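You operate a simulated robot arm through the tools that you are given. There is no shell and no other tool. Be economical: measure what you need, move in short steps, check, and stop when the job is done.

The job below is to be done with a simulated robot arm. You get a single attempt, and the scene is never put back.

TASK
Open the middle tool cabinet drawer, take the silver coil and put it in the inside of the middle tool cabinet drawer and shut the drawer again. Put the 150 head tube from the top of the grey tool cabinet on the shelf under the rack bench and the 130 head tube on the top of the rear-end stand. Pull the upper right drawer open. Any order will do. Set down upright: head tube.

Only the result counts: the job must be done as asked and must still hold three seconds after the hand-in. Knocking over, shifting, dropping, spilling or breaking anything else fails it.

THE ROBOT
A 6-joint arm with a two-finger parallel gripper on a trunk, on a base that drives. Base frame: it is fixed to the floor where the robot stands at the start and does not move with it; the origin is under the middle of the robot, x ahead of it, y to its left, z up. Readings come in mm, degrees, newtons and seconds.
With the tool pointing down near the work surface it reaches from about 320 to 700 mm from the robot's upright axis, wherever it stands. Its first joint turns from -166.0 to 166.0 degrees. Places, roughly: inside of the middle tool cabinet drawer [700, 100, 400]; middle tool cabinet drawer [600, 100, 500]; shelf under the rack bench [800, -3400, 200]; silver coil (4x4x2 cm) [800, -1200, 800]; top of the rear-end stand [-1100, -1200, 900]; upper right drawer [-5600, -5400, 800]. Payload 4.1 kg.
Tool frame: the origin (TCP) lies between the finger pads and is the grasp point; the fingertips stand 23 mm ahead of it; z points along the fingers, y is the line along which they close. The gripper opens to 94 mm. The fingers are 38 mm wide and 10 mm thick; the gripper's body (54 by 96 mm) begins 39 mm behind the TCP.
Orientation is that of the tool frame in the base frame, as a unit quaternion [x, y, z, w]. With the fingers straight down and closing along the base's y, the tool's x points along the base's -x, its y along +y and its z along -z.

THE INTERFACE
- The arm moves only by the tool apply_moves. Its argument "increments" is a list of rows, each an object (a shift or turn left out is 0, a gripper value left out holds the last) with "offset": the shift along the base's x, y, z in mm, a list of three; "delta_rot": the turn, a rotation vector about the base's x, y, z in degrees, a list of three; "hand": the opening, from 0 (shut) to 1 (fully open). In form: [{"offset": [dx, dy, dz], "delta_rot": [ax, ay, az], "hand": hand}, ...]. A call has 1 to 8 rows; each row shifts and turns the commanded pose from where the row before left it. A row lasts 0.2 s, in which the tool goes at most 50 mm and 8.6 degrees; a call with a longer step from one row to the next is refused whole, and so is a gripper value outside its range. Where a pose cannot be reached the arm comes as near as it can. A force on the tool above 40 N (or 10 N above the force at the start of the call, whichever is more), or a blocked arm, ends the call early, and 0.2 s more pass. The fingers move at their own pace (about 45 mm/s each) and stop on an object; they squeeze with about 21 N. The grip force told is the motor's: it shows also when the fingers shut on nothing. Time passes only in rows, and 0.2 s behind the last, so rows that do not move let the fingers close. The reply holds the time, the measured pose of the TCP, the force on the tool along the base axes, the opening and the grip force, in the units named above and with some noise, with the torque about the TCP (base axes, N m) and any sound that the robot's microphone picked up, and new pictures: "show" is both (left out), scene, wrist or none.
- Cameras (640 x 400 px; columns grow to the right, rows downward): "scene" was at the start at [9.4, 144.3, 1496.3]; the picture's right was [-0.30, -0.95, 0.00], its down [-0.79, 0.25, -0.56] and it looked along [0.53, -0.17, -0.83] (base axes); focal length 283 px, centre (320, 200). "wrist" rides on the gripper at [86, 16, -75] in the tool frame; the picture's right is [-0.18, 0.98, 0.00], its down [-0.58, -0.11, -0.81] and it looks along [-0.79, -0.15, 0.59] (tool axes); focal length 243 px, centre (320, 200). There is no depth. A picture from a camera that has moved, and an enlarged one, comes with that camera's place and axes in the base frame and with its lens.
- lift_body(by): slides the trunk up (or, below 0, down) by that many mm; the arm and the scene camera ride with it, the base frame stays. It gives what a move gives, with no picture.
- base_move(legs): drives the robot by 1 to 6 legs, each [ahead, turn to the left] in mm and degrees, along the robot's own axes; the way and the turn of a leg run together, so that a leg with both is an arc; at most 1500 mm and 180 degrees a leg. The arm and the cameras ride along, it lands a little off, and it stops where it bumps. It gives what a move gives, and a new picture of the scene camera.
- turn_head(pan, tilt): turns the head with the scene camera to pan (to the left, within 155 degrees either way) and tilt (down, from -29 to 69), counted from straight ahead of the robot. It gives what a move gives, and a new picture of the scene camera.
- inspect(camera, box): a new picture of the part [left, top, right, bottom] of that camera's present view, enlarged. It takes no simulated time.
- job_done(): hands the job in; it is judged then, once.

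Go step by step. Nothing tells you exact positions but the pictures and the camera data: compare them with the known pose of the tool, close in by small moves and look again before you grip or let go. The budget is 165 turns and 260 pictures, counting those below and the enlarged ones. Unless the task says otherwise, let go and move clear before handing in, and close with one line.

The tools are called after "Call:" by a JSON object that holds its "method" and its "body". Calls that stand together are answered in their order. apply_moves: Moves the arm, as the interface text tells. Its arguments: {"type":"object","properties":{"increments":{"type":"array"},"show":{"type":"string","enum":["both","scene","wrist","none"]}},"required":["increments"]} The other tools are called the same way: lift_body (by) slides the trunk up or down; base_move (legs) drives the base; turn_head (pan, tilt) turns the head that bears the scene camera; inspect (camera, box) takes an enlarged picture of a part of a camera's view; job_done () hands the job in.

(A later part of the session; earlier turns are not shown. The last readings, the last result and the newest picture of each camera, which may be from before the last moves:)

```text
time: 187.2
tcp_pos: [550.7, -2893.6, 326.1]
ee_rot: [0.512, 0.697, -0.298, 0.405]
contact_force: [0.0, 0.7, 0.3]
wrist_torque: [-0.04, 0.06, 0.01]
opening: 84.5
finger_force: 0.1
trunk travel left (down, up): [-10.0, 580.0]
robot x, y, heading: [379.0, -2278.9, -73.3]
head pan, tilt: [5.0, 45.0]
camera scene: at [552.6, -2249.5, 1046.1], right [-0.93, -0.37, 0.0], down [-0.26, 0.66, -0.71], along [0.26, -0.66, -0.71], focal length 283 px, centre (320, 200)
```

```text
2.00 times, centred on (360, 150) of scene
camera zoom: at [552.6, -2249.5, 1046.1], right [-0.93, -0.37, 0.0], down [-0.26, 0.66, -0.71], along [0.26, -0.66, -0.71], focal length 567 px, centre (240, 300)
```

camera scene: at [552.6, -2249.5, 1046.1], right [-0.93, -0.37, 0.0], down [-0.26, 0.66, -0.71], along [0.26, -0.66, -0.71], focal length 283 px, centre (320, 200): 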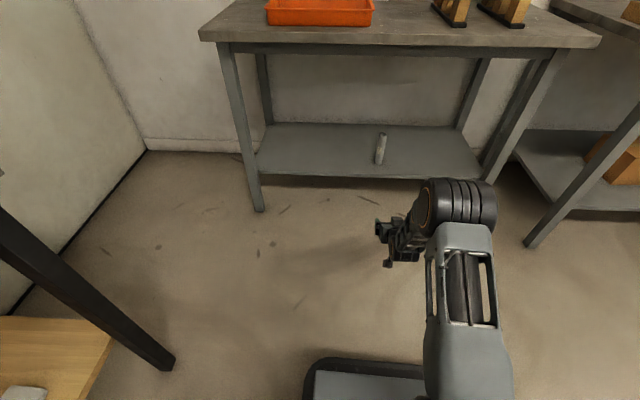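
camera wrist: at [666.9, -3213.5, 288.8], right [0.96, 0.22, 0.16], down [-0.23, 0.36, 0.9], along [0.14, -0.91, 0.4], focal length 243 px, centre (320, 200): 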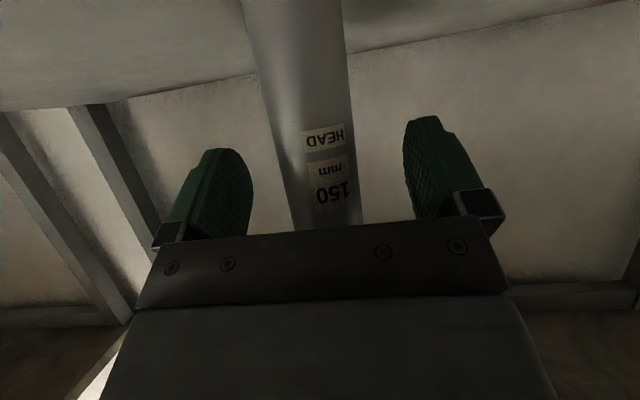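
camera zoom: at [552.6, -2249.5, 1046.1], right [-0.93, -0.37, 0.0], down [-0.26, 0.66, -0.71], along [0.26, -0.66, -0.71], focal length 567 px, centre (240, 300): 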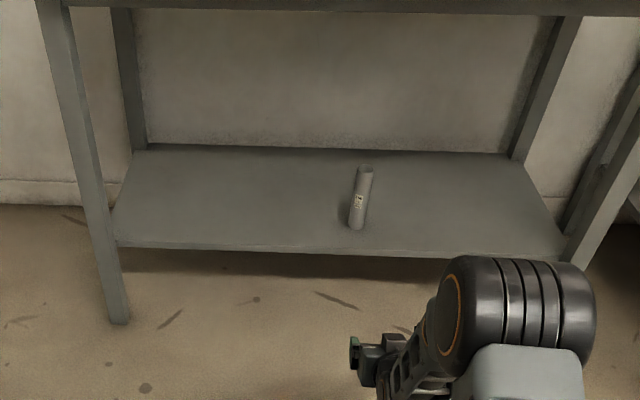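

The 150 tube stands upright on the shelf. Now for the 130 tube: I'll raise the trunk, drive backwards to the cabinet and turn to face it.

Call:
{"method": "lift_body", "body": {"by": 400}}

Call:
{"method": "lift_body", "body": {"by": 115}}

Call:
{"method": "apply_moves", "body": {"increments": [{"offset": [0, 0, 40]}, {"offset": [0, 0, 40]}, {}], "show": "none"}}

Call:
{"method": "base_move", "body": {"legs": [[-1400, 0], [-1090, 0]]}}

```text
time: 191.1
tcp_pos: [549.8, -2893.0, 726.3]
ee_rot: [0.512, 0.697, -0.298, 0.405]
contact_force: [0.6, -0.7, 0.9]
wrist_torque: [0.02, 0.01, -0.01]
opening: 84.8
finger_force: 0.1
trunk travel left (down, up): [-410.0, 180.0]
robot x, y, heading: [378.7, -2278.1, -73.7]
head pan, tilt: [5.0, 45.0]
```

```text
time: 192.5
tcp_pos: [550.2, -2893.0, 841.4]
ee_rot: [0.511, 0.697, -0.298, 0.406]
contact_force: [0.6, 0.3, -0.9]
wrist_torque: [-0.05, 0.0, 0.03]
opening: 84.5
finger_force: 0.1
trunk travel left (down, up): [-525.0, 65.0]
robot x, y, heading: [374.0, -2281.1, -73.5]
head pan, tilt: [5.0, 45.0]
```

```text
time: 193.3
tcp_pos: [548.1, -2893.6, 923.7]
ee_rot: [0.511, 0.696, -0.298, 0.406]
contact_force: [0.5, 0.5, -0.8]
wrist_torque: [0.0, 0.0, -0.04]
opening: 84.2
finger_force: 0.0
trunk travel left (down, up): [-525.0, 65.0]
robot x, y, heading: [376.5, -2280.5, -73.6]
head pan, tilt: [5.0, 45.0]
```

```text
time: 205.8
tcp_pos: [-133.0, -438.3, 923.8]
ee_rot: [0.528, 0.684, -0.308, 0.398]
contact_force: [0.6, 0.7, 0.5]
wrist_torque: [0.0, -0.01, -0.01]
opening: 84.4
finger_force: 0.1
trunk travel left (down, up): [-525.0, 65.0]
robot x, y, heading: [-271.0, 186.2, -76.2]
head pan, tilt: [5.0, 45.0]
camera scene: at [-98.1, 203.9, 1561.1], right [-0.95, -0.32, 0.0], down [-0.23, 0.67, -0.71], along [0.23, -0.67, -0.71], focal length 283 px, centre (320, 200)
```

scene: 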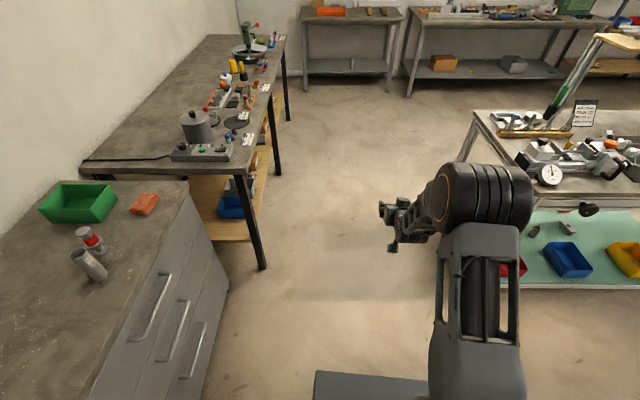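

Call:
{"method": "base_move", "body": {"legs": [[0, 92]]}}

Call:
{"method": "apply_moves", "body": {"increments": [{}], "show": "wrist"}}

```text
time: 210.0
tcp_pos: [345.7, 343.3, 923.7]
ee_rot: [-0.122, 0.856, 0.071, 0.498]
contact_force: [0.0, -0.5, -0.4]
wrist_torque: [0.0, 0.01, -0.03]
opening: 84.8
finger_force: 0.0
trunk travel left (down, up): [-525.0, 65.0]
robot x, y, heading: [-274.5, 177.9, 15.4]
head pan, tilt: [5.0, 45.0]
camera scene: at [-297.5, 356.2, 1561.1], right [0.35, -0.94, 0.0], down [-0.66, -0.25, -0.71], along [0.66, 0.25, -0.71], focal length 283 px, centre (320, 200)
```

scene: 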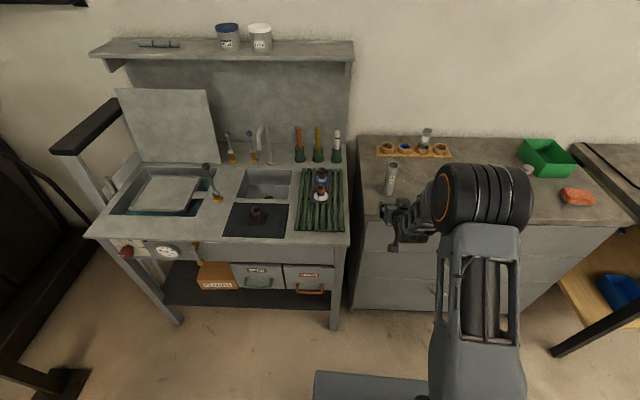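

```text
time: 210.4
tcp_pos: [344.7, 342.1, 923.6]
ee_rot: [-0.123, 0.855, 0.072, 0.498]
contact_force: [1.1, 1.5, 0.0]
wrist_torque: [0.02, 0.02, 0.03]
opening: 84.6
finger_force: 0.0
trunk travel left (down, up): [-525.0, 65.0]
robot x, y, heading: [-271.1, 186.6, 15.5]
head pan, tilt: [5.0, 45.0]
camera wrist: at [237.9, 329.1, 886.3], right [-0.19, 0.97, 0.16], down [-0.37, -0.22, 0.9], along [0.91, 0.11, 0.4], focal length 243 px, centre (320, 200)
```

wrist: 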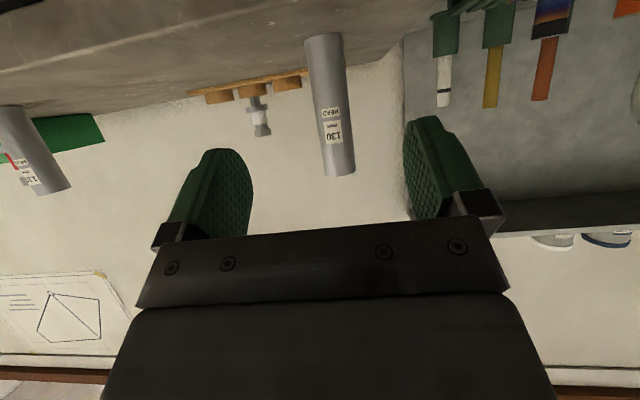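

The 130 tube is at (494, 388), straight ahead. I'll drive 125 mm closer and then finish with the arm.

Call:
{"method": "base_move", "body": {"legs": [[125, 0]]}}

Call:
{"method": "apply_moves", "body": {"increments": [{}], "show": "wrist"}}

```text
time: 211.7
tcp_pos: [468.4, 375.2, 924.0]
ee_rot: [-0.123, 0.856, 0.072, 0.498]
contact_force: [0.1, 0.7, -0.3]
wrist_torque: [0.01, -0.01, -0.01]
opening: 84.6
finger_force: 0.1
trunk travel left (down, up): [-525.0, 65.0]
robot x, y, heading: [-148.0, 217.6, 15.0]
head pan, tilt: [5.0, 45.0]
camera scene: at [-173.7, 389.9, 1561.1], right [0.35, -0.94, 0.0], down [-0.66, -0.24, -0.71], along [0.66, 0.24, -0.71], focal length 283 px, centre (320, 200)
```

scene: 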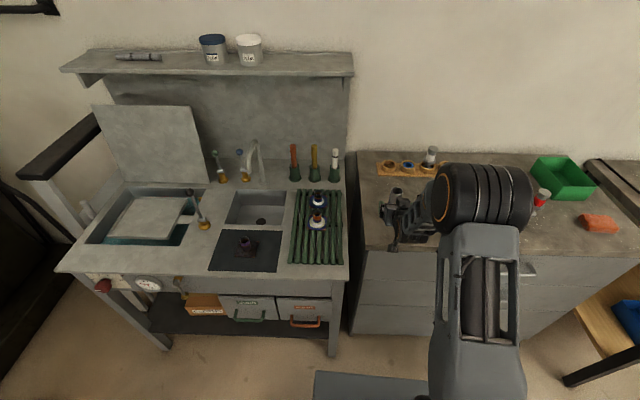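

```text
time: 212.1
tcp_pos: [467.3, 373.9, 924.6]
ee_rot: [-0.123, 0.856, 0.072, 0.498]
contact_force: [-0.4, 1.0, -0.3]
wrist_torque: [0.0, 0.01, 0.05]
opening: 84.5
finger_force: 0.0
trunk travel left (down, up): [-525.0, 65.0]
robot x, y, heading: [-151.8, 214.7, 15.0]
head pan, tilt: [5.0, 45.0]
camera wrist: at [361.0, 361.5, 886.3], right [-0.19, 0.97, 0.16], down [-0.37, -0.22, 0.9], along [0.91, 0.11, 0.4], focal length 243 px, centre (320, 200)
```

wrist: 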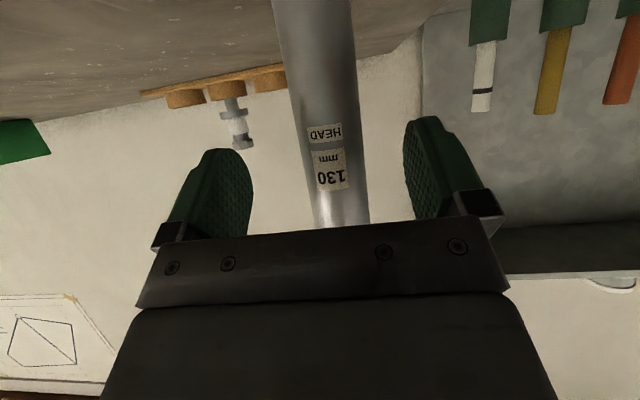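

Call:
{"method": "apply_moves", "body": {"increments": [{"offset": [6, 8, 0]}, {"offset": [18, 6, 0]}, {}, {"hand": 0}, {"hand": 0}, {"hand": 0}, {"hand": 0}], "show": "wrist"}}

```text
time: 213.7
tcp_pos: [495.5, 387.1, 924.0]
ee_rot: [-0.122, 0.856, 0.071, 0.498]
contact_force: [0.3, 0.0, 0.6]
wrist_torque: [-0.04, -0.03, -0.02]
opening: 35.9
finger_force: 21.2
trunk travel left (down, up): [-525.0, 65.0]
robot x, y, heading: [-153.7, 218.4, 15.0]
head pan, tilt: [5.0, 45.0]
camera wrist: at [387.9, 374.4, 886.1], right [-0.19, 0.97, 0.16], down [-0.37, -0.22, 0.9], along [0.91, 0.11, 0.4], focal length 243 px, centre (320, 200)
```

wrist: 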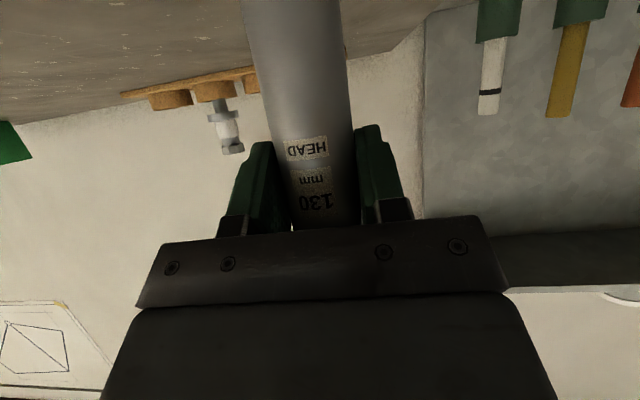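

The 130 tube is gripped. I'll lift it, back off and look at the rear-end stand.

Call:
{"method": "apply_moves", "body": {"increments": [{"offset": [0, 0, 10]}, {"offset": [0, 0, 40]}, {"offset": [0, 0, 45]}, {"offset": [0, 0, 45]}, {}], "show": "none"}}

Call:
{"method": "base_move", "body": {"legs": [[-400, 0]]}}

Call:
{"method": "turn_head", "body": {"pan": -125, "tilt": 30}}

```text
time: 214.9
tcp_pos: [494.2, 383.6, 1064.7]
ee_rot: [-0.123, 0.855, 0.072, 0.498]
contact_force: [-0.1, 1.2, -1.3]
wrist_torque: [0.0, 0.01, -0.01]
opening: 35.6
finger_force: 21.7
trunk travel left (down, up): [-525.0, 65.0]
robot x, y, heading: [-150.3, 217.8, 15.2]
head pan, tilt: [5.0, 45.0]
```

```text
time: 217.5
tcp_pos: [94.6, 278.8, 1064.1]
ee_rot: [-0.126, 0.855, 0.073, 0.498]
contact_force: [-0.6, 0.2, -2.1]
wrist_torque: [-0.03, -0.01, -0.02]
opening: 35.8
finger_force: 20.7
trunk travel left (down, up): [-525.0, 65.0]
robot x, y, heading: [-548.7, 104.8, 15.8]
head pan, tilt: [5.0, 45.0]
camera scene: at [-573.8, 279.4, 1561.1], right [0.35, -0.94, 0.0], down [-0.66, -0.25, -0.71], along [0.66, 0.25, -0.71], focal length 283 px, centre (320, 200)
```

scene: 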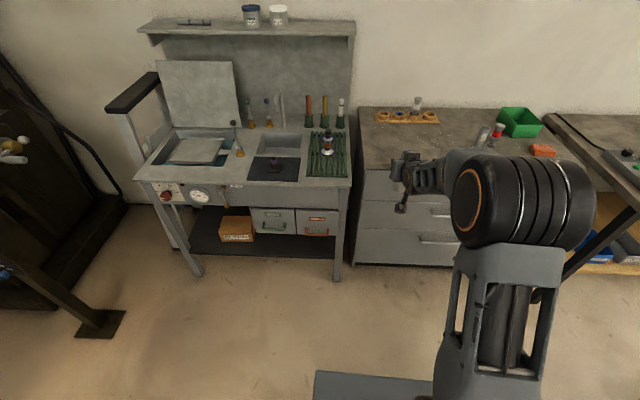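

```text
time: 219.6
tcp_pos: [95.2, 280.0, 1063.5]
ee_rot: [-0.125, 0.855, 0.073, 0.497]
contact_force: [0.1, 0.6, -0.7]
wrist_torque: [-0.02, -0.02, -0.04]
opening: 35.9
finger_force: 21.0
trunk travel left (down, up): [-525.0, 65.0]
robot x, y, heading: [-547.1, 106.3, 15.8]
head pan, tilt: [-125.0, 30.0]
camera scene: at [-679.5, 165.4, 1583.7], right [-0.94, 0.33, 0.0], down [0.17, 0.47, -0.87], along [-0.29, -0.82, -0.5], focal length 283 px, centre (320, 200)
```

scene: 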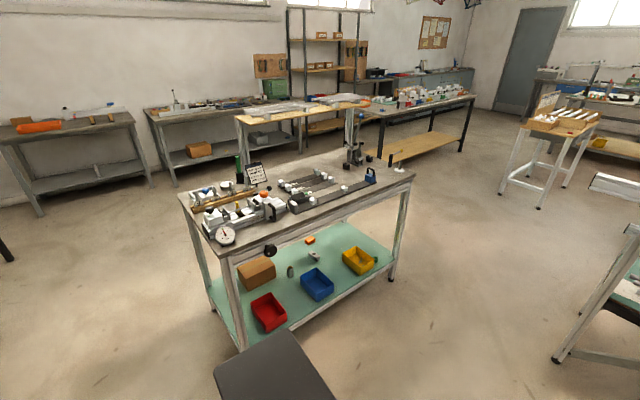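

Call:
{"method": "inspect", "body": {"camera": "scene", "box": [170, 130, 430, 260]}}

```text
2.46 times, centred on (300, 195) of scene
camera zoom: at [-679.5, 165.4, 1583.7], right [-0.94, 0.33, 0.0], down [0.17, 0.47, -0.87], along [-0.29, -0.82, -0.5], focal length 698 px, centre (369, 212)
```

zoom: 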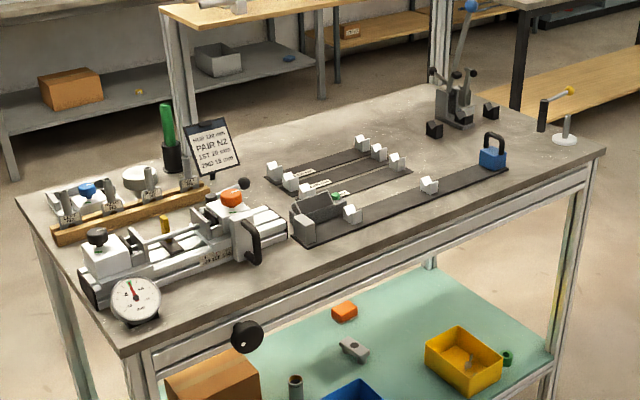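

The stand's top is at about z = 900, with its items well spread. A free spot lies near its far right end, at about (-1535, -1070). I'll drive backwards along the stand's side to line up.

Call:
{"method": "base_move", "body": {"legs": [[0, 6], [-700, 0]]}}

Call:
{"method": "turn_head", "body": {"pan": -150, "tilt": 35}}

```text
time: 223.9
tcp_pos: [-573.4, 90.7, 1064.2]
ee_rot: [-0.172, 0.847, 0.1, 0.493]
contact_force: [0.0, 0.9, -0.5]
wrist_torque: [0.02, -0.04, -0.02]
opening: 35.7
finger_force: 21.3
trunk travel left (down, up): [-525.0, 65.0]
robot x, y, heading: [-1194.1, -155.5, 22.1]
head pan, tilt: [-125.0, 30.0]
camera scene: at [-1330.8, -108.5, 1583.7], right [-0.97, 0.22, 0.0], down [0.11, 0.49, -0.87], along [-0.19, -0.84, -0.5], focal length 283 px, centre (320, 200)
```

scene: 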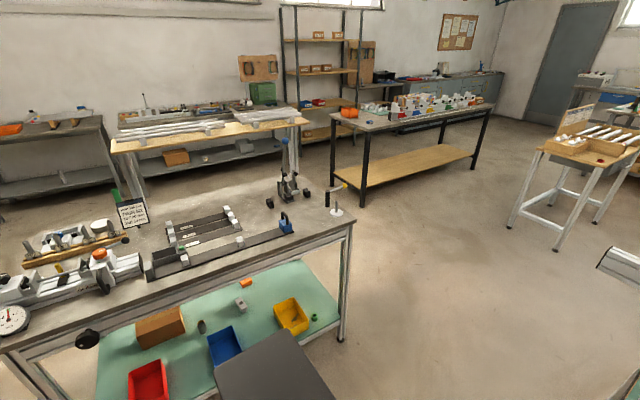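

```text
time: 224.8
tcp_pos: [-573.0, 90.4, 1064.6]
ee_rot: [-0.172, 0.847, 0.1, 0.493]
contact_force: [-0.7, 0.0, -1.8]
wrist_torque: [0.0, -0.04, -0.02]
opening: 35.8
finger_force: 21.0
trunk travel left (down, up): [-525.0, 65.0]
robot x, y, heading: [-1194.6, -151.4, 22.2]
head pan, tilt: [-150.0, 35.0]
camera scene: at [-1364.4, -89.7, 1575.9], right [-0.79, 0.61, 0.0], down [0.35, 0.45, -0.82], along [-0.5, -0.65, -0.57], focal length 283 px, centre (320, 200)
```

scene: 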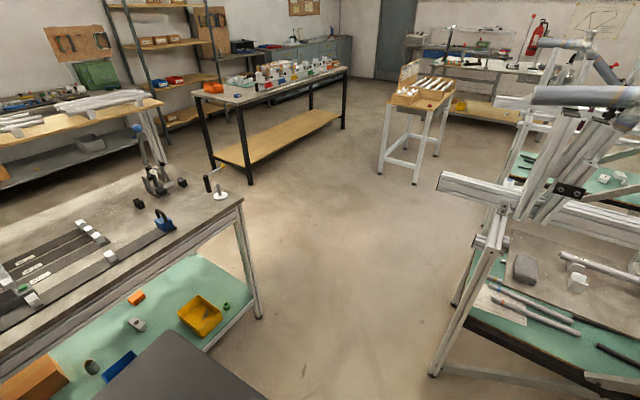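

The free patch is roughly n = -1795, l = -555 in room terms. I'll back up 530 mm more and turn to face the stand.

Call:
{"method": "base_move", "body": {"legs": [[-530, 0], [0, -92]]}}

Call:
{"method": "turn_head", "body": {"pan": -15, "tilt": 45}}

```text
time: 231.7
tcp_pos: [-1461.7, -975.1, 1063.5]
ee_rot: [0.499, 0.706, -0.29, 0.411]
contact_force: [0.0, 0.1, -1.3]
wrist_torque: [-0.01, -0.01, 0.0]
opening: 35.8
finger_force: 21.0
trunk travel left (down, up): [-525.0, 65.0]
robot x, y, heading: [-1663.3, -339.2, -71.5]
head pan, tilt: [-150.0, 35.0]
camera scene: at [-1589.4, -173.2, 1575.9], right [0.66, 0.75, 0.0], down [0.43, -0.38, -0.82], along [-0.61, 0.54, -0.57], focal length 283 px, centre (320, 200)
```

scene: 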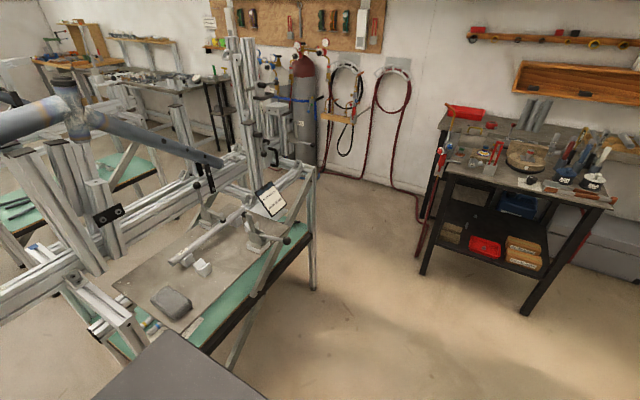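

```text
time: 233.9
tcp_pos: [-1460.7, -974.1, 1063.8]
ee_rot: [0.499, 0.705, -0.291, 0.411]
contact_force: [-0.2, -0.1, -0.4]
wrist_torque: [0.03, -0.02, -0.02]
opening: 35.5
finger_force: 20.8
trunk travel left (down, up): [-525.0, 65.0]
robot x, y, heading: [-1664.2, -340.8, -71.6]
head pan, tilt: [-15.0, 45.0]
camera scene: at [-1518.6, -312.7, 1561.1], right [-1.0, -0.06, 0.0], down [-0.04, 0.71, -0.71], along [0.04, -0.71, -0.71], focal length 283 px, centre (320, 200)
```

scene: 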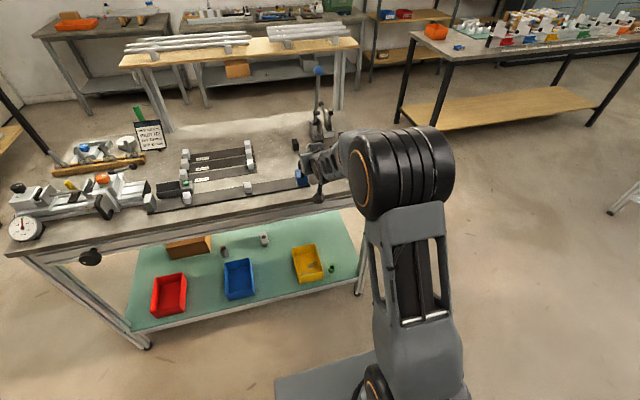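

Call:
{"method": "apply_moves", "body": {"increments": [{"offset": [-49, -16, 0]}, {"offset": [-49, -16, 0]}, {}], "show": "both"}}

Call:
{"method": "inspect", "body": {"camera": "scene", "box": [230, 80, 430, 230]}}

```text
refused: row 1 steps farther than a row can; nothing moved
```

```text
2.67 times, centred on (330, 155) of scene
camera zoom: at [-1518.6, -312.7, 1561.1], right [-1.0, -0.06, 0.0], down [-0.04, 0.71, -0.71], along [0.04, -0.71, -0.71], focal length 756 px, centre (293, 320)
```

zoom: 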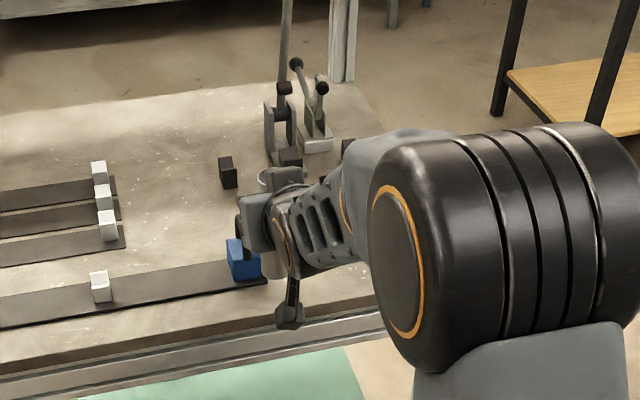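

From here I see a better, fully visible free spot between the short rails and the blue block, at about (-1294, -1162). I'll shift the hand sideways to line up with it.

Call:
{"method": "apply_moves", "body": {"increments": [{"offset": [31.7, 10.4, 0]}, {"offset": [31.7, 10.4, 0]}, {"offset": [31.7, 10.4, 0]}, {}], "show": "wrist"}}

Call:
{"method": "inspect", "body": {"camera": "scene", "box": [180, 80, 420, 230]}}

```text
time: 234.9
tcp_pos: [-1367.3, -947.1, 1064.7]
ee_rot: [0.499, 0.706, -0.29, 0.411]
contact_force: [0.4, -0.3, -0.1]
wrist_torque: [0.01, -0.01, -0.03]
opening: 35.7
finger_force: 21.2
trunk travel left (down, up): [-525.0, 65.0]
robot x, y, heading: [-1664.3, -339.9, -71.5]
head pan, tilt: [-15.0, 45.0]
camera wrist: at [-1386.7, -838.2, 1027.1], right [0.96, 0.24, 0.16], down [-0.24, 0.35, 0.9], along [0.16, -0.9, 0.4], focal length 243 px, centre (320, 200)
```

wrist: 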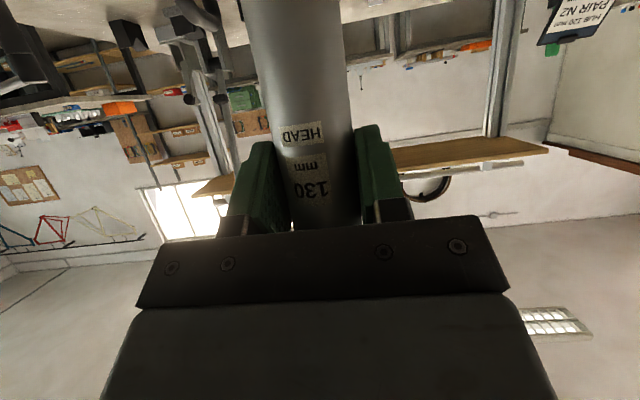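

```text
2.67 times, centred on (300, 155) of scene
camera zoom: at [-1518.3, -312.6, 1561.0], right [-1.0, -0.06, 0.0], down [-0.04, 0.71, -0.71], along [0.04, -0.71, -0.71], focal length 756 px, centre (373, 320)
```

zoom: 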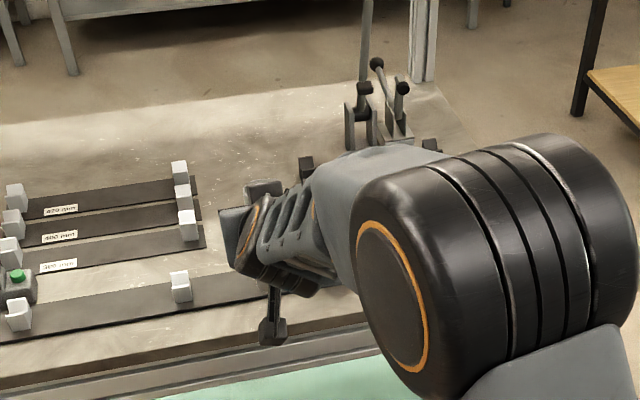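

Call:
{"method": "base_move", "body": {"legs": [[227, 0]]}}

Call:
{"method": "inspect", "body": {"camera": "scene", "box": [180, 80, 420, 300]}}

```text
time: 236.6
tcp_pos: [-1297.3, -1157.9, 1064.1]
ee_rot: [0.499, 0.705, -0.291, 0.41]
contact_force: [-0.2, -0.2, -0.8]
wrist_torque: [0.01, 0.0, 0.02]
opening: 35.6
finger_force: 20.7
trunk travel left (down, up): [-525.0, 65.0]
robot x, y, heading: [-1595.9, -548.4, -71.8]
head pan, tilt: [-15.0, 45.0]
camera scene: at [-1448.4, -523.7, 1561.0], right [-1.0, -0.06, 0.0], down [-0.04, 0.71, -0.71], along [0.04, -0.71, -0.71], focal length 283 px, centre (320, 200)
```

scene: 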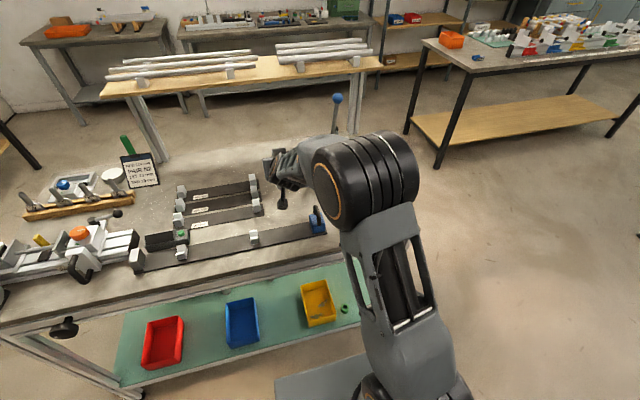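

```text
1.82 times, centred on (300, 190) of scene
camera zoom: at [-1448.4, -523.7, 1561.0], right [-1.0, -0.06, 0.0], down [-0.04, 0.71, -0.71], along [0.04, -0.71, -0.71], focal length 515 px, centre (356, 218)
```

zoom: 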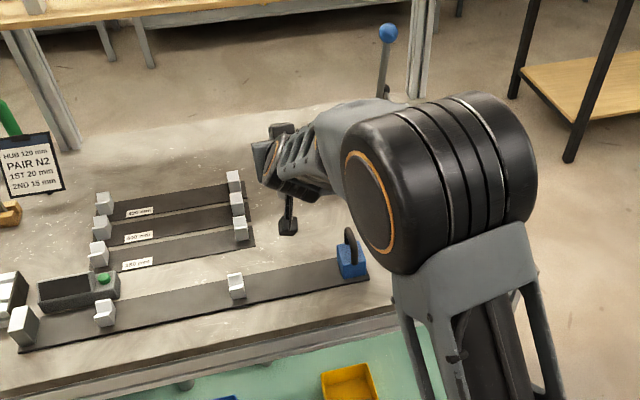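

The projection onto the table shows the target spot clear by about 75 mm all round. I'll lower the tube.

Call:
{"method": "apply_moves", "body": {"increments": [{"offset": [0, 0, -20]}, {"offset": [0, 0, -20]}, {"offset": [0, 0, -12]}, {}], "show": "both"}}

Call:
{"method": "inspect", "body": {"camera": "scene", "box": [200, 100, 360, 260]}}

```text
time: 237.6
tcp_pos: [-1297.5, -1157.6, 1012.2]
ee_rot: [0.5, 0.704, -0.292, 0.411]
contact_force: [-0.5, -0.3, -1.2]
wrist_torque: [0.01, 0.02, -0.07]
opening: 35.7
finger_force: 20.5
trunk travel left (down, up): [-525.0, 65.0]
robot x, y, heading: [-1596.6, -550.9, -71.6]
head pan, tilt: [-15.0, 45.0]
camera scene: at [-1448.5, -523.3, 1561.1], right [-1.0, -0.06, 0.0], down [-0.04, 0.71, -0.71], along [0.04, -0.71, -0.71], focal length 283 px, centre (320, 200)
camera wrist: at [-1317.5, -1048.9, 974.7], right [0.96, 0.24, 0.16], down [-0.24, 0.35, 0.9], along [0.16, -0.9, 0.4], focal length 243 px, centre (320, 200)
```

scene: 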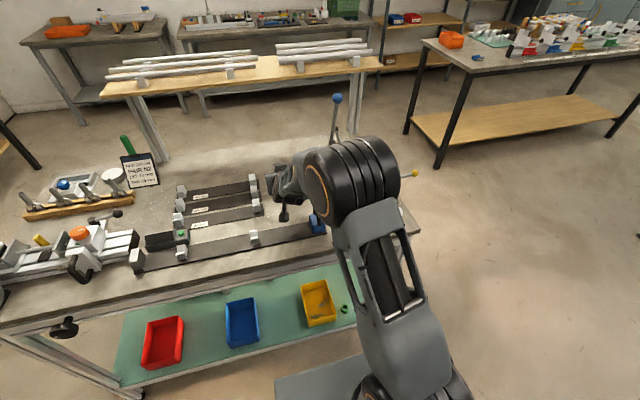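
wrist: 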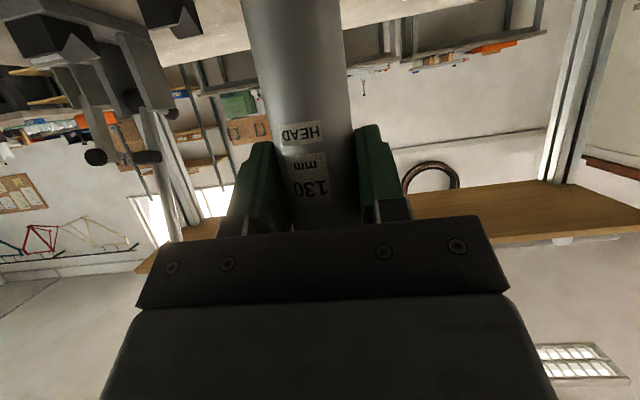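

```text
2.50 times, centred on (280, 180) of scene
camera zoom: at [-1448.5, -523.3, 1561.1], right [-1.0, -0.06, 0.0], down [-0.04, 0.71, -0.71], along [0.04, -0.71, -0.71], focal length 708 px, centre (420, 250)
```

zoom: 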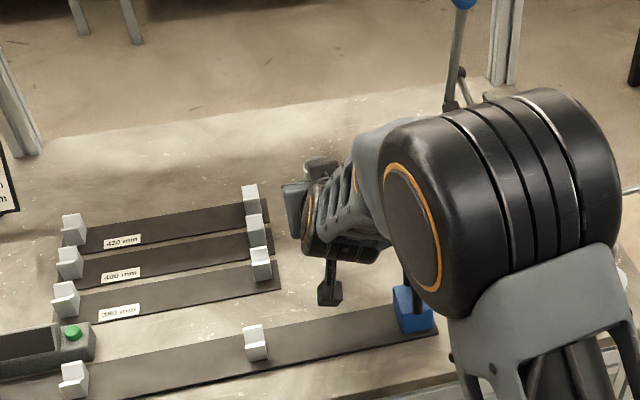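

Call:
{"method": "apply_moves", "body": {"increments": [{"offset": [0, 0, -5]}, {"offset": [0, 0, -5]}, {"offset": [0, 0, -3]}, {}], "show": "none"}}

Call:
{"method": "apply_moves", "body": {"increments": [{"offset": [0, 0, -2]}, {"offset": [0, 0, -2]}, {"offset": [0, 0, -2]}, {}], "show": "none"}}

Call:
{"method": "apply_moves", "body": {"increments": [{"offset": [0, 0, -2]}, {"offset": [0, 0, -2]}, {}], "show": "none"}}

```text
time: 238.6
tcp_pos: [-1298.7, -1156.5, 999.4]
ee_rot: [0.499, 0.706, -0.29, 0.41]
contact_force: [0.2, -0.3, -1.5]
wrist_torque: [-0.01, 0.02, -0.02]
opening: 35.4
finger_force: 20.6
trunk travel left (down, up): [-525.0, 65.0]
robot x, y, heading: [-1594.1, -548.7, -71.4]
head pan, tilt: [-15.0, 45.0]
```

```text
time: 239.6
tcp_pos: [-1298.0, -1158.3, 994.0]
ee_rot: [0.499, 0.705, -0.291, 0.411]
contact_force: [-0.9, 0.1, -1.2]
wrist_torque: [-0.02, 0.0, 0.02]
opening: 35.3
finger_force: 20.5
trunk travel left (down, up): [-525.0, 65.0]
robot x, y, heading: [-1591.6, -550.8, -71.8]
head pan, tilt: [-15.0, 45.0]
```

```text
time: 240.4
tcp_pos: [-1297.8, -1157.2, 990.1]
ee_rot: [0.5, 0.705, -0.291, 0.41]
contact_force: [-0.3, 0.4, -1.1]
wrist_torque: [0.0, 0.0, -0.02]
opening: 35.6
finger_force: 21.2
trunk travel left (down, up): [-525.0, 65.0]
robot x, y, heading: [-1591.9, -547.3, -71.7]
head pan, tilt: [-15.0, 45.0]
```

Call:
{"method": "apply_moves", "body": {"increments": [{"offset": [0, 0, -2]}, {"offset": [0, 0, -2]}, {}], "show": "none"}}

Call:
{"method": "apply_moves", "body": {"increments": [{"offset": [0, 0, -2]}, {"offset": [0, 0, -2]}, {}], "show": "none"}}

Call:
{"method": "apply_moves", "body": {"increments": [{"offset": [0, 0, -2]}, {"offset": [0, 0, -1]}, {}], "show": "wrist"}}

```text
time: 241.2
tcp_pos: [-1297.0, -1157.2, 986.5]
ee_rot: [0.499, 0.705, -0.291, 0.411]
contact_force: [0.8, 0.2, -1.1]
wrist_torque: [0.01, -0.02, -0.03]
opening: 35.9
finger_force: 20.9
trunk travel left (down, up): [-525.0, 65.0]
robot x, y, heading: [-1594.1, -550.0, -71.6]
head pan, tilt: [-15.0, 45.0]
```

```text
time: 242.0
tcp_pos: [-1298.1, -1155.8, 981.5]
ee_rot: [0.499, 0.705, -0.291, 0.411]
contact_force: [-0.2, -0.3, -0.8]
wrist_torque: [0.01, -0.03, 0.01]
opening: 35.5
finger_force: 21.0
trunk travel left (down, up): [-525.0, 65.0]
robot x, y, heading: [-1595.7, -547.6, -71.7]
head pan, tilt: [-15.0, 45.0]
```

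```text
time: 242.8
tcp_pos: [-1297.5, -1156.8, 978.8]
ee_rot: [0.5, 0.705, -0.291, 0.41]
contact_force: [0.2, -0.1, -0.7]
wrist_torque: [-0.06, 0.01, -0.03]
opening: 35.2
finger_force: 20.5
trunk travel left (down, up): [-525.0, 65.0]
robot x, y, heading: [-1593.8, -553.3, -71.7]
head pan, tilt: [-15.0, 45.0]
camera wrist: at [-1317.9, -1048.2, 941.4], right [0.96, 0.24, 0.16], down [-0.24, 0.35, 0.9], along [0.16, -0.9, 0.4], focal length 243 px, centre (320, 200)
```

wrist: 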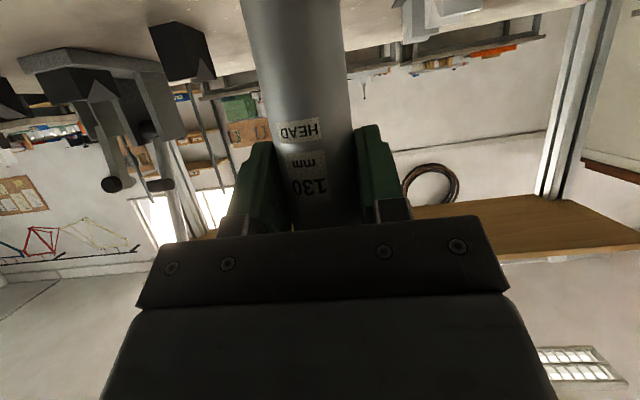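

Call:
{"method": "apply_moves", "body": {"increments": [{"offset": [0, 0, -2]}, {"offset": [0, 0, -2]}, {}], "show": "none"}}

Call:
{"method": "apply_moves", "body": {"increments": [{"offset": [0, 0, -2]}, {"offset": [0, 0, -2]}, {}], "show": "none"}}

Call:
{"method": "apply_moves", "body": {"increments": [{"offset": [0, 0, -2]}, {"offset": [0, 0, -1]}, {}], "show": "none"}}

Call:
{"method": "apply_moves", "body": {"increments": [{"offset": [0, 0, -2]}, {"offset": [0, 0, -1]}, {}], "show": "wrist"}}

```text
time: 243.6
tcp_pos: [-1298.3, -1156.3, 974.8]
ee_rot: [0.499, 0.706, -0.29, 0.411]
contact_force: [-0.8, -0.5, -0.7]
wrist_torque: [-0.04, 0.01, 0.01]
opening: 35.4
finger_force: 21.6
trunk travel left (down, up): [-525.0, 65.0]
robot x, y, heading: [-1592.6, -552.6, -72.0]
head pan, tilt: [-15.0, 45.0]
```

```text
time: 244.4
tcp_pos: [-1297.4, -1157.9, 969.4]
ee_rot: [0.5, 0.705, -0.291, 0.411]
contact_force: [-0.1, -0.2, 0.3]
wrist_torque: [0.03, 0.0, -0.01]
opening: 35.3
finger_force: 21.2
trunk travel left (down, up): [-525.0, 65.0]
robot x, y, heading: [-1595.9, -554.7, -71.6]
head pan, tilt: [-15.0, 45.0]
```

```text
time: 245.2
tcp_pos: [-1297.5, -1157.3, 969.7]
ee_rot: [0.499, 0.704, -0.293, 0.413]
contact_force: [1.6, -2.3, 18.0]
wrist_torque: [0.02, 0.05, -0.07]
opening: 35.2
finger_force: 20.7
trunk travel left (down, up): [-525.0, 65.0]
robot x, y, heading: [-1591.6, -548.9, -71.9]
head pan, tilt: [-15.0, 45.0]
```

```text
time: 246.0
tcp_pos: [-1298.9, -1156.5, 965.0]
ee_rot: [0.499, 0.705, -0.292, 0.411]
contact_force: [3.8, -3.7, 21.2]
wrist_torque: [-0.14, -0.09, -0.19]
opening: 35.5
finger_force: 20.9
trunk travel left (down, up): [-525.0, 65.0]
robot x, y, heading: [-1593.9, -552.5, -71.5]
head pan, tilt: [-15.0, 45.0]
camera wrist: at [-1317.9, -1048.1, 928.2], right [0.96, 0.24, 0.16], down [-0.24, 0.36, 0.9], along [0.16, -0.9, 0.4], focal length 243 px, centre (320, 200)
```

wrist: 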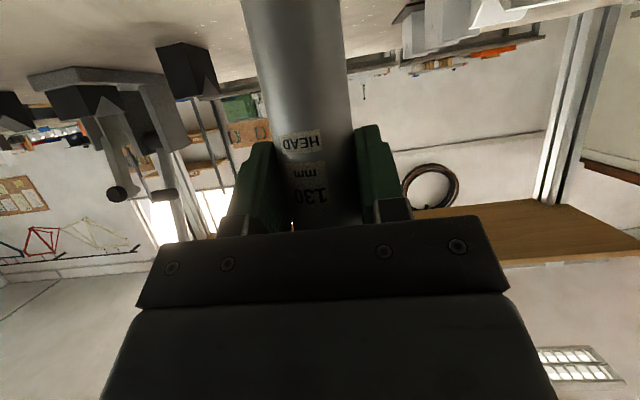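

The tube is on the stand. I'll open and check.

Call:
{"method": "apply_moves", "body": {"increments": [{"offset": [0, 0, 1]}, {"hand": 0.75}, {"hand": 0.75}, {"hand": 0.75}, {"hand": 0.75}], "show": "wrist"}}

Call:
{"method": "inspect", "body": {"camera": "scene", "box": [200, 100, 360, 260]}}

```text
time: 247.2
tcp_pos: [-1297.6, -1157.2, 966.3]
ee_rot: [0.499, 0.705, -0.291, 0.411]
contact_force: [0.2, -0.7, -0.6]
wrist_torque: [-0.02, -0.02, -0.02]
opening: 70.6
finger_force: 0.0
trunk travel left (down, up): [-525.0, 65.0]
robot x, y, heading: [-1594.3, -546.7, -72.0]
head pan, tilt: [-15.0, 45.0]
camera wrist: at [-1318.0, -1049.1, 928.2], right [0.96, 0.24, 0.16], down [-0.24, 0.35, 0.9], along [0.16, -0.9, 0.4], focal length 243 px, centre (320, 200)
```

wrist: 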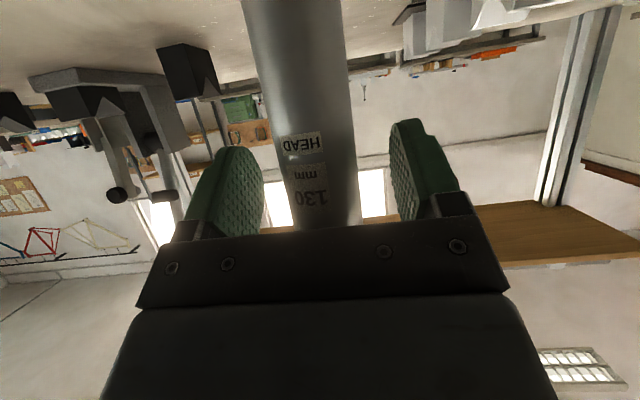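

```text
2.50 times, centred on (280, 180) of scene
camera zoom: at [-1448.6, -523.0, 1561.1], right [-1.0, -0.06, 0.0], down [-0.04, 0.71, -0.71], along [0.04, -0.71, -0.71], focal length 708 px, centre (420, 250)
```

zoom: 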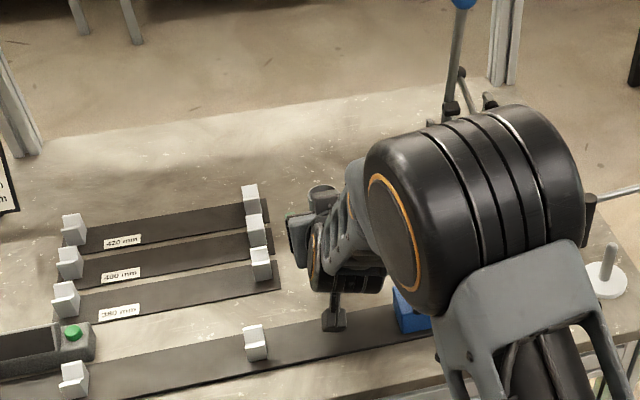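

The tube stands on its own. I'll back the hand straight off 75 mm, rise, and then drive clear.

Call:
{"method": "apply_moves", "body": {"increments": [{"offset": [-6, 18, 0]}, {"offset": [-6, 18, 0]}, {"offset": [-6, 18, 0]}, {"offset": [-6, 18, 0]}, {"offset": [0, 0, 30]}, {"offset": [0, 0, 40]}, {"offset": [0, 0, 40]}, {}], "show": "scene"}}

Call:
{"method": "base_move", "body": {"legs": [[-330, 0]]}}

Call:
{"method": "inspect", "body": {"camera": "scene", "box": [150, 80, 390, 230]}}

```text
time: 249.0
tcp_pos: [-1322.0, -1085.0, 1077.0]
ee_rot: [0.499, 0.705, -0.291, 0.411]
contact_force: [-0.3, 1.2, 0.5]
wrist_torque: [0.02, 0.0, 0.01]
opening: 70.4
finger_force: 0.0
trunk travel left (down, up): [-525.0, 65.0]
robot x, y, heading: [-1592.2, -551.5, -71.9]
head pan, tilt: [-15.0, 45.0]
camera scene: at [-1448.7, -523.0, 1561.1], right [-1.0, -0.06, 0.0], down [-0.04, 0.71, -0.71], along [0.04, -0.71, -0.71], focal length 283 px, centre (320, 200)
```

scene: 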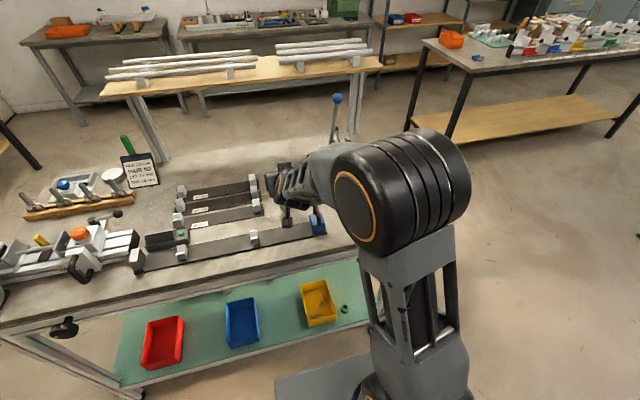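

```text
time: 251.2
tcp_pos: [-1425.1, -772.7, 1077.3]
ee_rot: [0.499, 0.706, -0.29, 0.411]
contact_force: [0.4, -0.1, -0.4]
wrist_torque: [0.04, 0.01, -0.01]
opening: 70.3
finger_force: 0.0
trunk travel left (down, up): [-525.0, 65.0]
robot x, y, heading: [-1696.0, -234.9, -71.8]
head pan, tilt: [-15.0, 45.0]
camera scene: at [-1552.7, -210.6, 1561.1], right [-1.0, -0.06, 0.0], down [-0.04, 0.71, -0.71], along [0.04, -0.71, -0.71], focal length 283 px, centre (320, 200)
```

scene: 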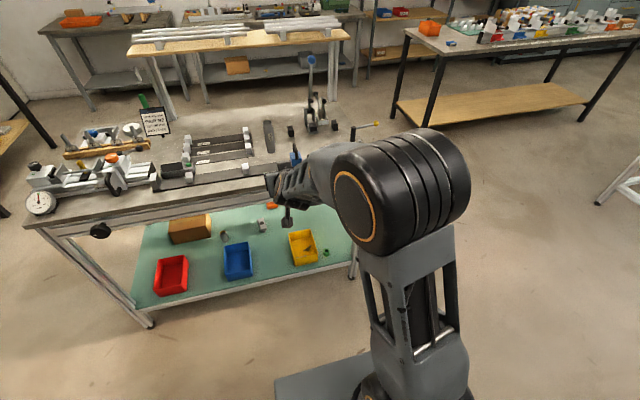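

```text
2.67 times, centred on (270, 155) of scene
camera zoom: at [-1552.7, -210.6, 1561.1], right [-1.0, -0.06, 0.0], down [-0.04, 0.71, -0.71], along [0.04, -0.71, -0.71], focal length 756 px, centre (453, 320)
```

zoom: 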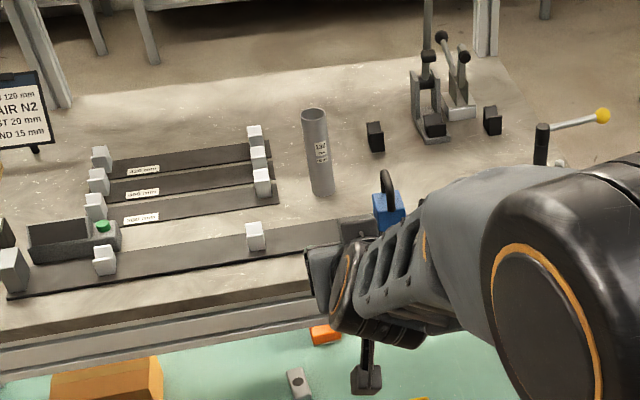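

The 130 tube stands upright on the rear-end stand and nothing has been disturbed. Now the upper right drawer, about 6.5 m away; I'll look that way.

Call:
{"method": "turn_head", "body": {"pan": -55, "tilt": 15}}

Call:
{"method": "inspect", "body": {"camera": "scene", "box": [220, 60, 420, 190]}}

```text
time: 252.2
tcp_pos: [-1425.0, -772.8, 1076.4]
ee_rot: [0.499, 0.706, -0.29, 0.411]
contact_force: [0.7, -0.2, 0.1]
wrist_torque: [0.01, 0.02, -0.01]
opening: 70.6
finger_force: 0.1
trunk travel left (down, up): [-525.0, 65.0]
robot x, y, heading: [-1699.8, -237.9, -71.5]
head pan, tilt: [-55.0, 15.0]
camera scene: at [-1613.0, -204.9, 1607.8], right [-0.8, 0.59, 0.0], down [0.15, 0.21, -0.97], along [-0.57, -0.78, -0.26], focal length 283 px, centre (320, 200)
```

scene: 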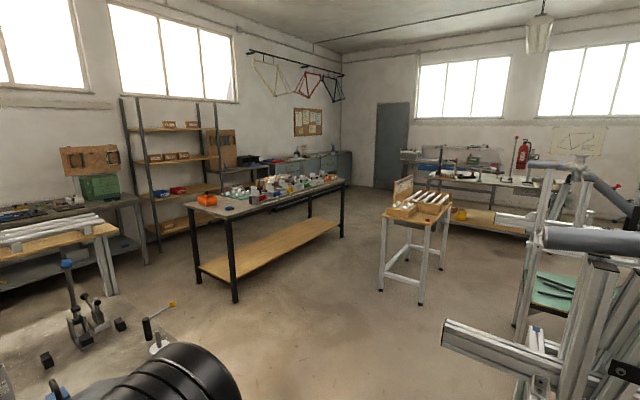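

```text
3.08 times, centred on (320, 125) of scene
camera zoom: at [-1613.0, -204.9, 1607.8], right [-0.8, 0.59, 0.0], down [0.15, 0.21, -0.97], along [-0.57, -0.78, -0.26], focal length 872 px, centre (320, 431)
```

zoom: 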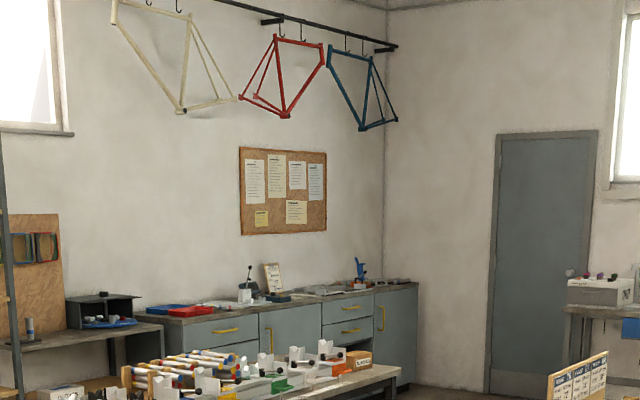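

The target is the wall unit's upper right drawer with the yellow handle, in the far corner. I'll pass through the gap between the stand and the frame stand, then along the corridor past the long table.

Call:
{"method": "base_move", "body": {"legs": [[0, -45.5]]}}

Call:
{"method": "turn_head", "body": {"pan": 0, "tilt": 30}}

```text
time: 254.7
tcp_pos: [-1882.5, -810.0, 1077.3]
ee_rot: [0.73, 0.462, -0.426, 0.269]
contact_force: [-0.9, 0.1, 0.8]
wrist_torque: [-0.02, -0.05, -0.02]
opening: 70.4
finger_force: 0.0
trunk travel left (down, up): [-525.0, 65.0]
robot x, y, heading: [-1700.6, -240.8, -116.3]
head pan, tilt: [-55.0, 15.0]
camera scene: at [-1613.1, -273.8, 1607.9], right [-0.15, 0.99, 0.0], down [0.26, 0.04, -0.97], along [-0.96, -0.14, -0.26], focal length 283 px, centre (320, 200)
```

scene: 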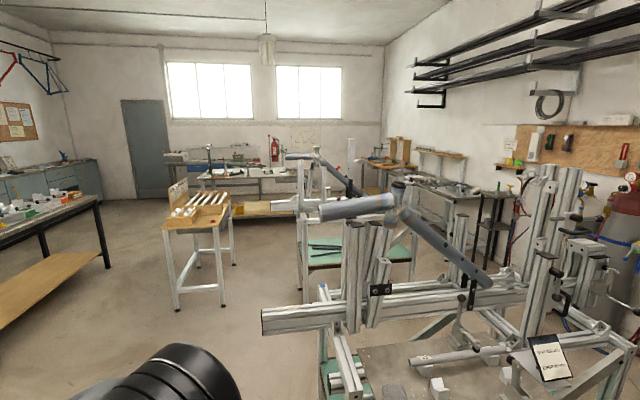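

```text
time: 255.9
tcp_pos: [-1881.7, -809.5, 1076.5]
ee_rot: [0.731, 0.462, -0.425, 0.269]
contact_force: [0.6, 0.3, -0.5]
wrist_torque: [-0.03, 0.02, -0.02]
opening: 70.3
finger_force: 0.0
trunk travel left (down, up): [-525.0, 65.0]
robot x, y, heading: [-1697.0, -240.7, -116.7]
head pan, tilt: [0.0, 30.0]
camera scene: at [-1560.9, -340.8, 1583.7], right [-0.9, 0.45, 0.0], down [0.22, 0.45, -0.87], along [-0.39, -0.78, -0.5], focal length 283 px, centre (320, 200)
```

scene: 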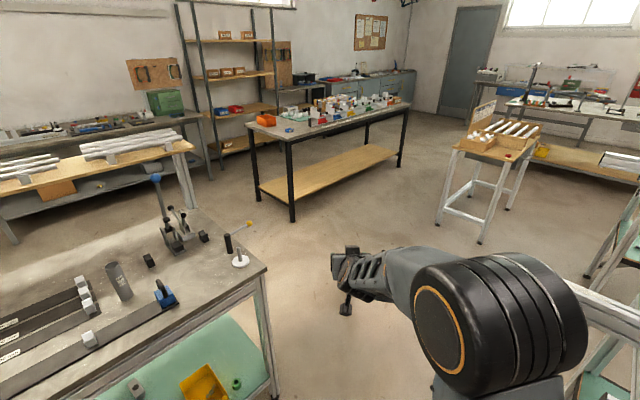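

Call:
{"method": "base_move", "body": {"legs": [[1400, 0]]}}

Call:
{"method": "turn_head", "body": {"pan": -35, "tilt": 25}}

```text
time: 262.7
tcp_pos: [-2514.0, -2008.5, 1076.7]
ee_rot: [0.737, 0.452, -0.429, 0.263]
contact_force: [1.0, -1.0, 1.3]
wrist_torque: [0.03, 0.0, 0.0]
opening: 70.5
finger_force: 0.0
trunk travel left (down, up): [-525.0, 65.0]
robot x, y, heading: [-2318.3, -1445.2, -117.9]
head pan, tilt: [0.0, 30.0]
camera scene: at [-2181.5, -1548.1, 1583.7], right [-0.88, 0.47, 0.0], down [0.23, 0.44, -0.87], along [-0.41, -0.77, -0.5], focal length 283 px, centre (320, 200)
```

scene: 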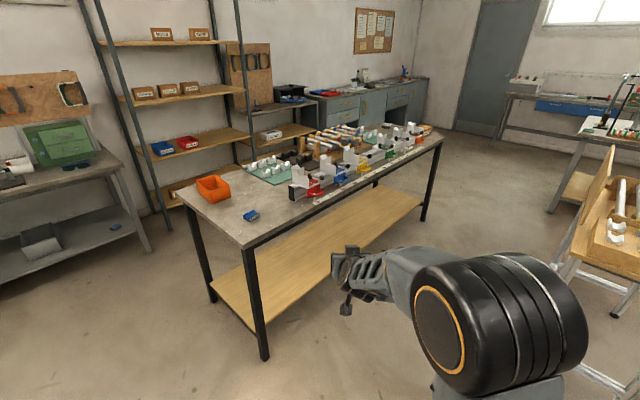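

```text
time: 263.7
tcp_pos: [-2514.0, -2007.8, 1076.1]
ee_rot: [0.736, 0.452, -0.429, 0.264]
contact_force: [0.2, 0.2, -0.5]
wrist_torque: [-0.01, -0.02, 0.01]
opening: 70.2
finger_force: 0.1
trunk travel left (down, up): [-525.0, 65.0]
robot x, y, heading: [-2318.1, -1442.2, -118.0]
head pan, tilt: [-35.0, 25.0]
camera scene: at [-2221.1, -1510.1, 1591.6], right [-0.46, 0.89, 0.0], down [0.38, 0.19, -0.91], along [-0.81, -0.41, -0.42], focal length 283 px, centre (320, 200)
```

scene: 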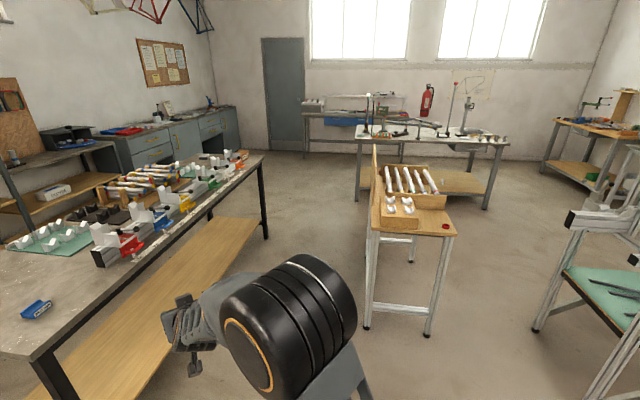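

Call:
{"method": "base_move", "body": {"legs": [[0, -17.5], [1170, 0], [0, -25.5]]}}

Call:
{"method": "turn_head", "body": {"pan": 10, "tilt": 25}}

```text
time: 272.0
tcp_pos: [-3666.3, -2582.4, 1077.6]
ee_rot: [0.849, 0.164, -0.494, 0.095]
contact_force: [0.5, 0.4, -0.4]
wrist_torque: [0.0, -0.02, 0.0]
opening: 70.0
finger_force: 0.1
trunk travel left (down, up): [-525.0, 65.0]
robot x, y, heading: [-3143.7, -2288.3, -159.2]
head pan, tilt: [-35.0, 25.0]
camera scene: at [-3115.5, -2400.7, 1591.7], right [0.25, 0.97, 0.0], down [0.41, -0.1, -0.91], along [-0.88, 0.22, -0.42], focal length 283 px, centre (320, 200)
```

scene: 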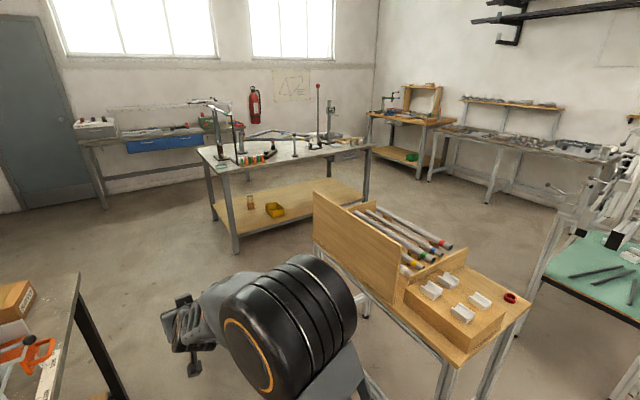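

```text
time: 273.1
tcp_pos: [-3666.4, -2584.1, 1076.5]
ee_rot: [0.848, 0.163, -0.495, 0.095]
contact_force: [-0.1, -0.1, 0.3]
wrist_torque: [0.01, 0.0, 0.01]
opening: 70.5
finger_force: 0.1
trunk travel left (down, up): [-525.0, 65.0]
robot x, y, heading: [-3140.7, -2289.5, -159.5]
head pan, tilt: [10.0, 25.0]
camera scene: at [-3105.2, -2470.6, 1591.7], right [-0.51, 0.86, 0.0], down [0.36, 0.22, -0.91], along [-0.78, -0.46, -0.42], focal length 283 px, centre (320, 200)
```

scene: 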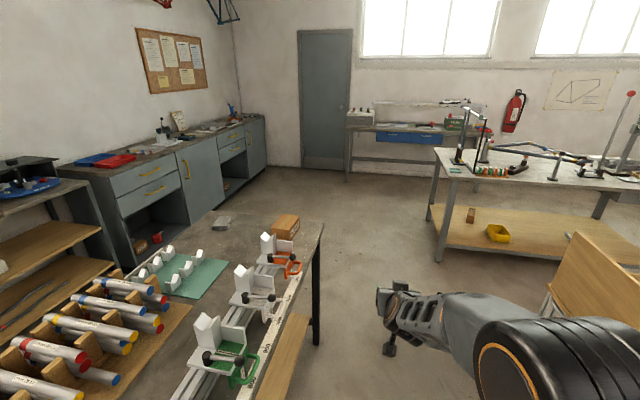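

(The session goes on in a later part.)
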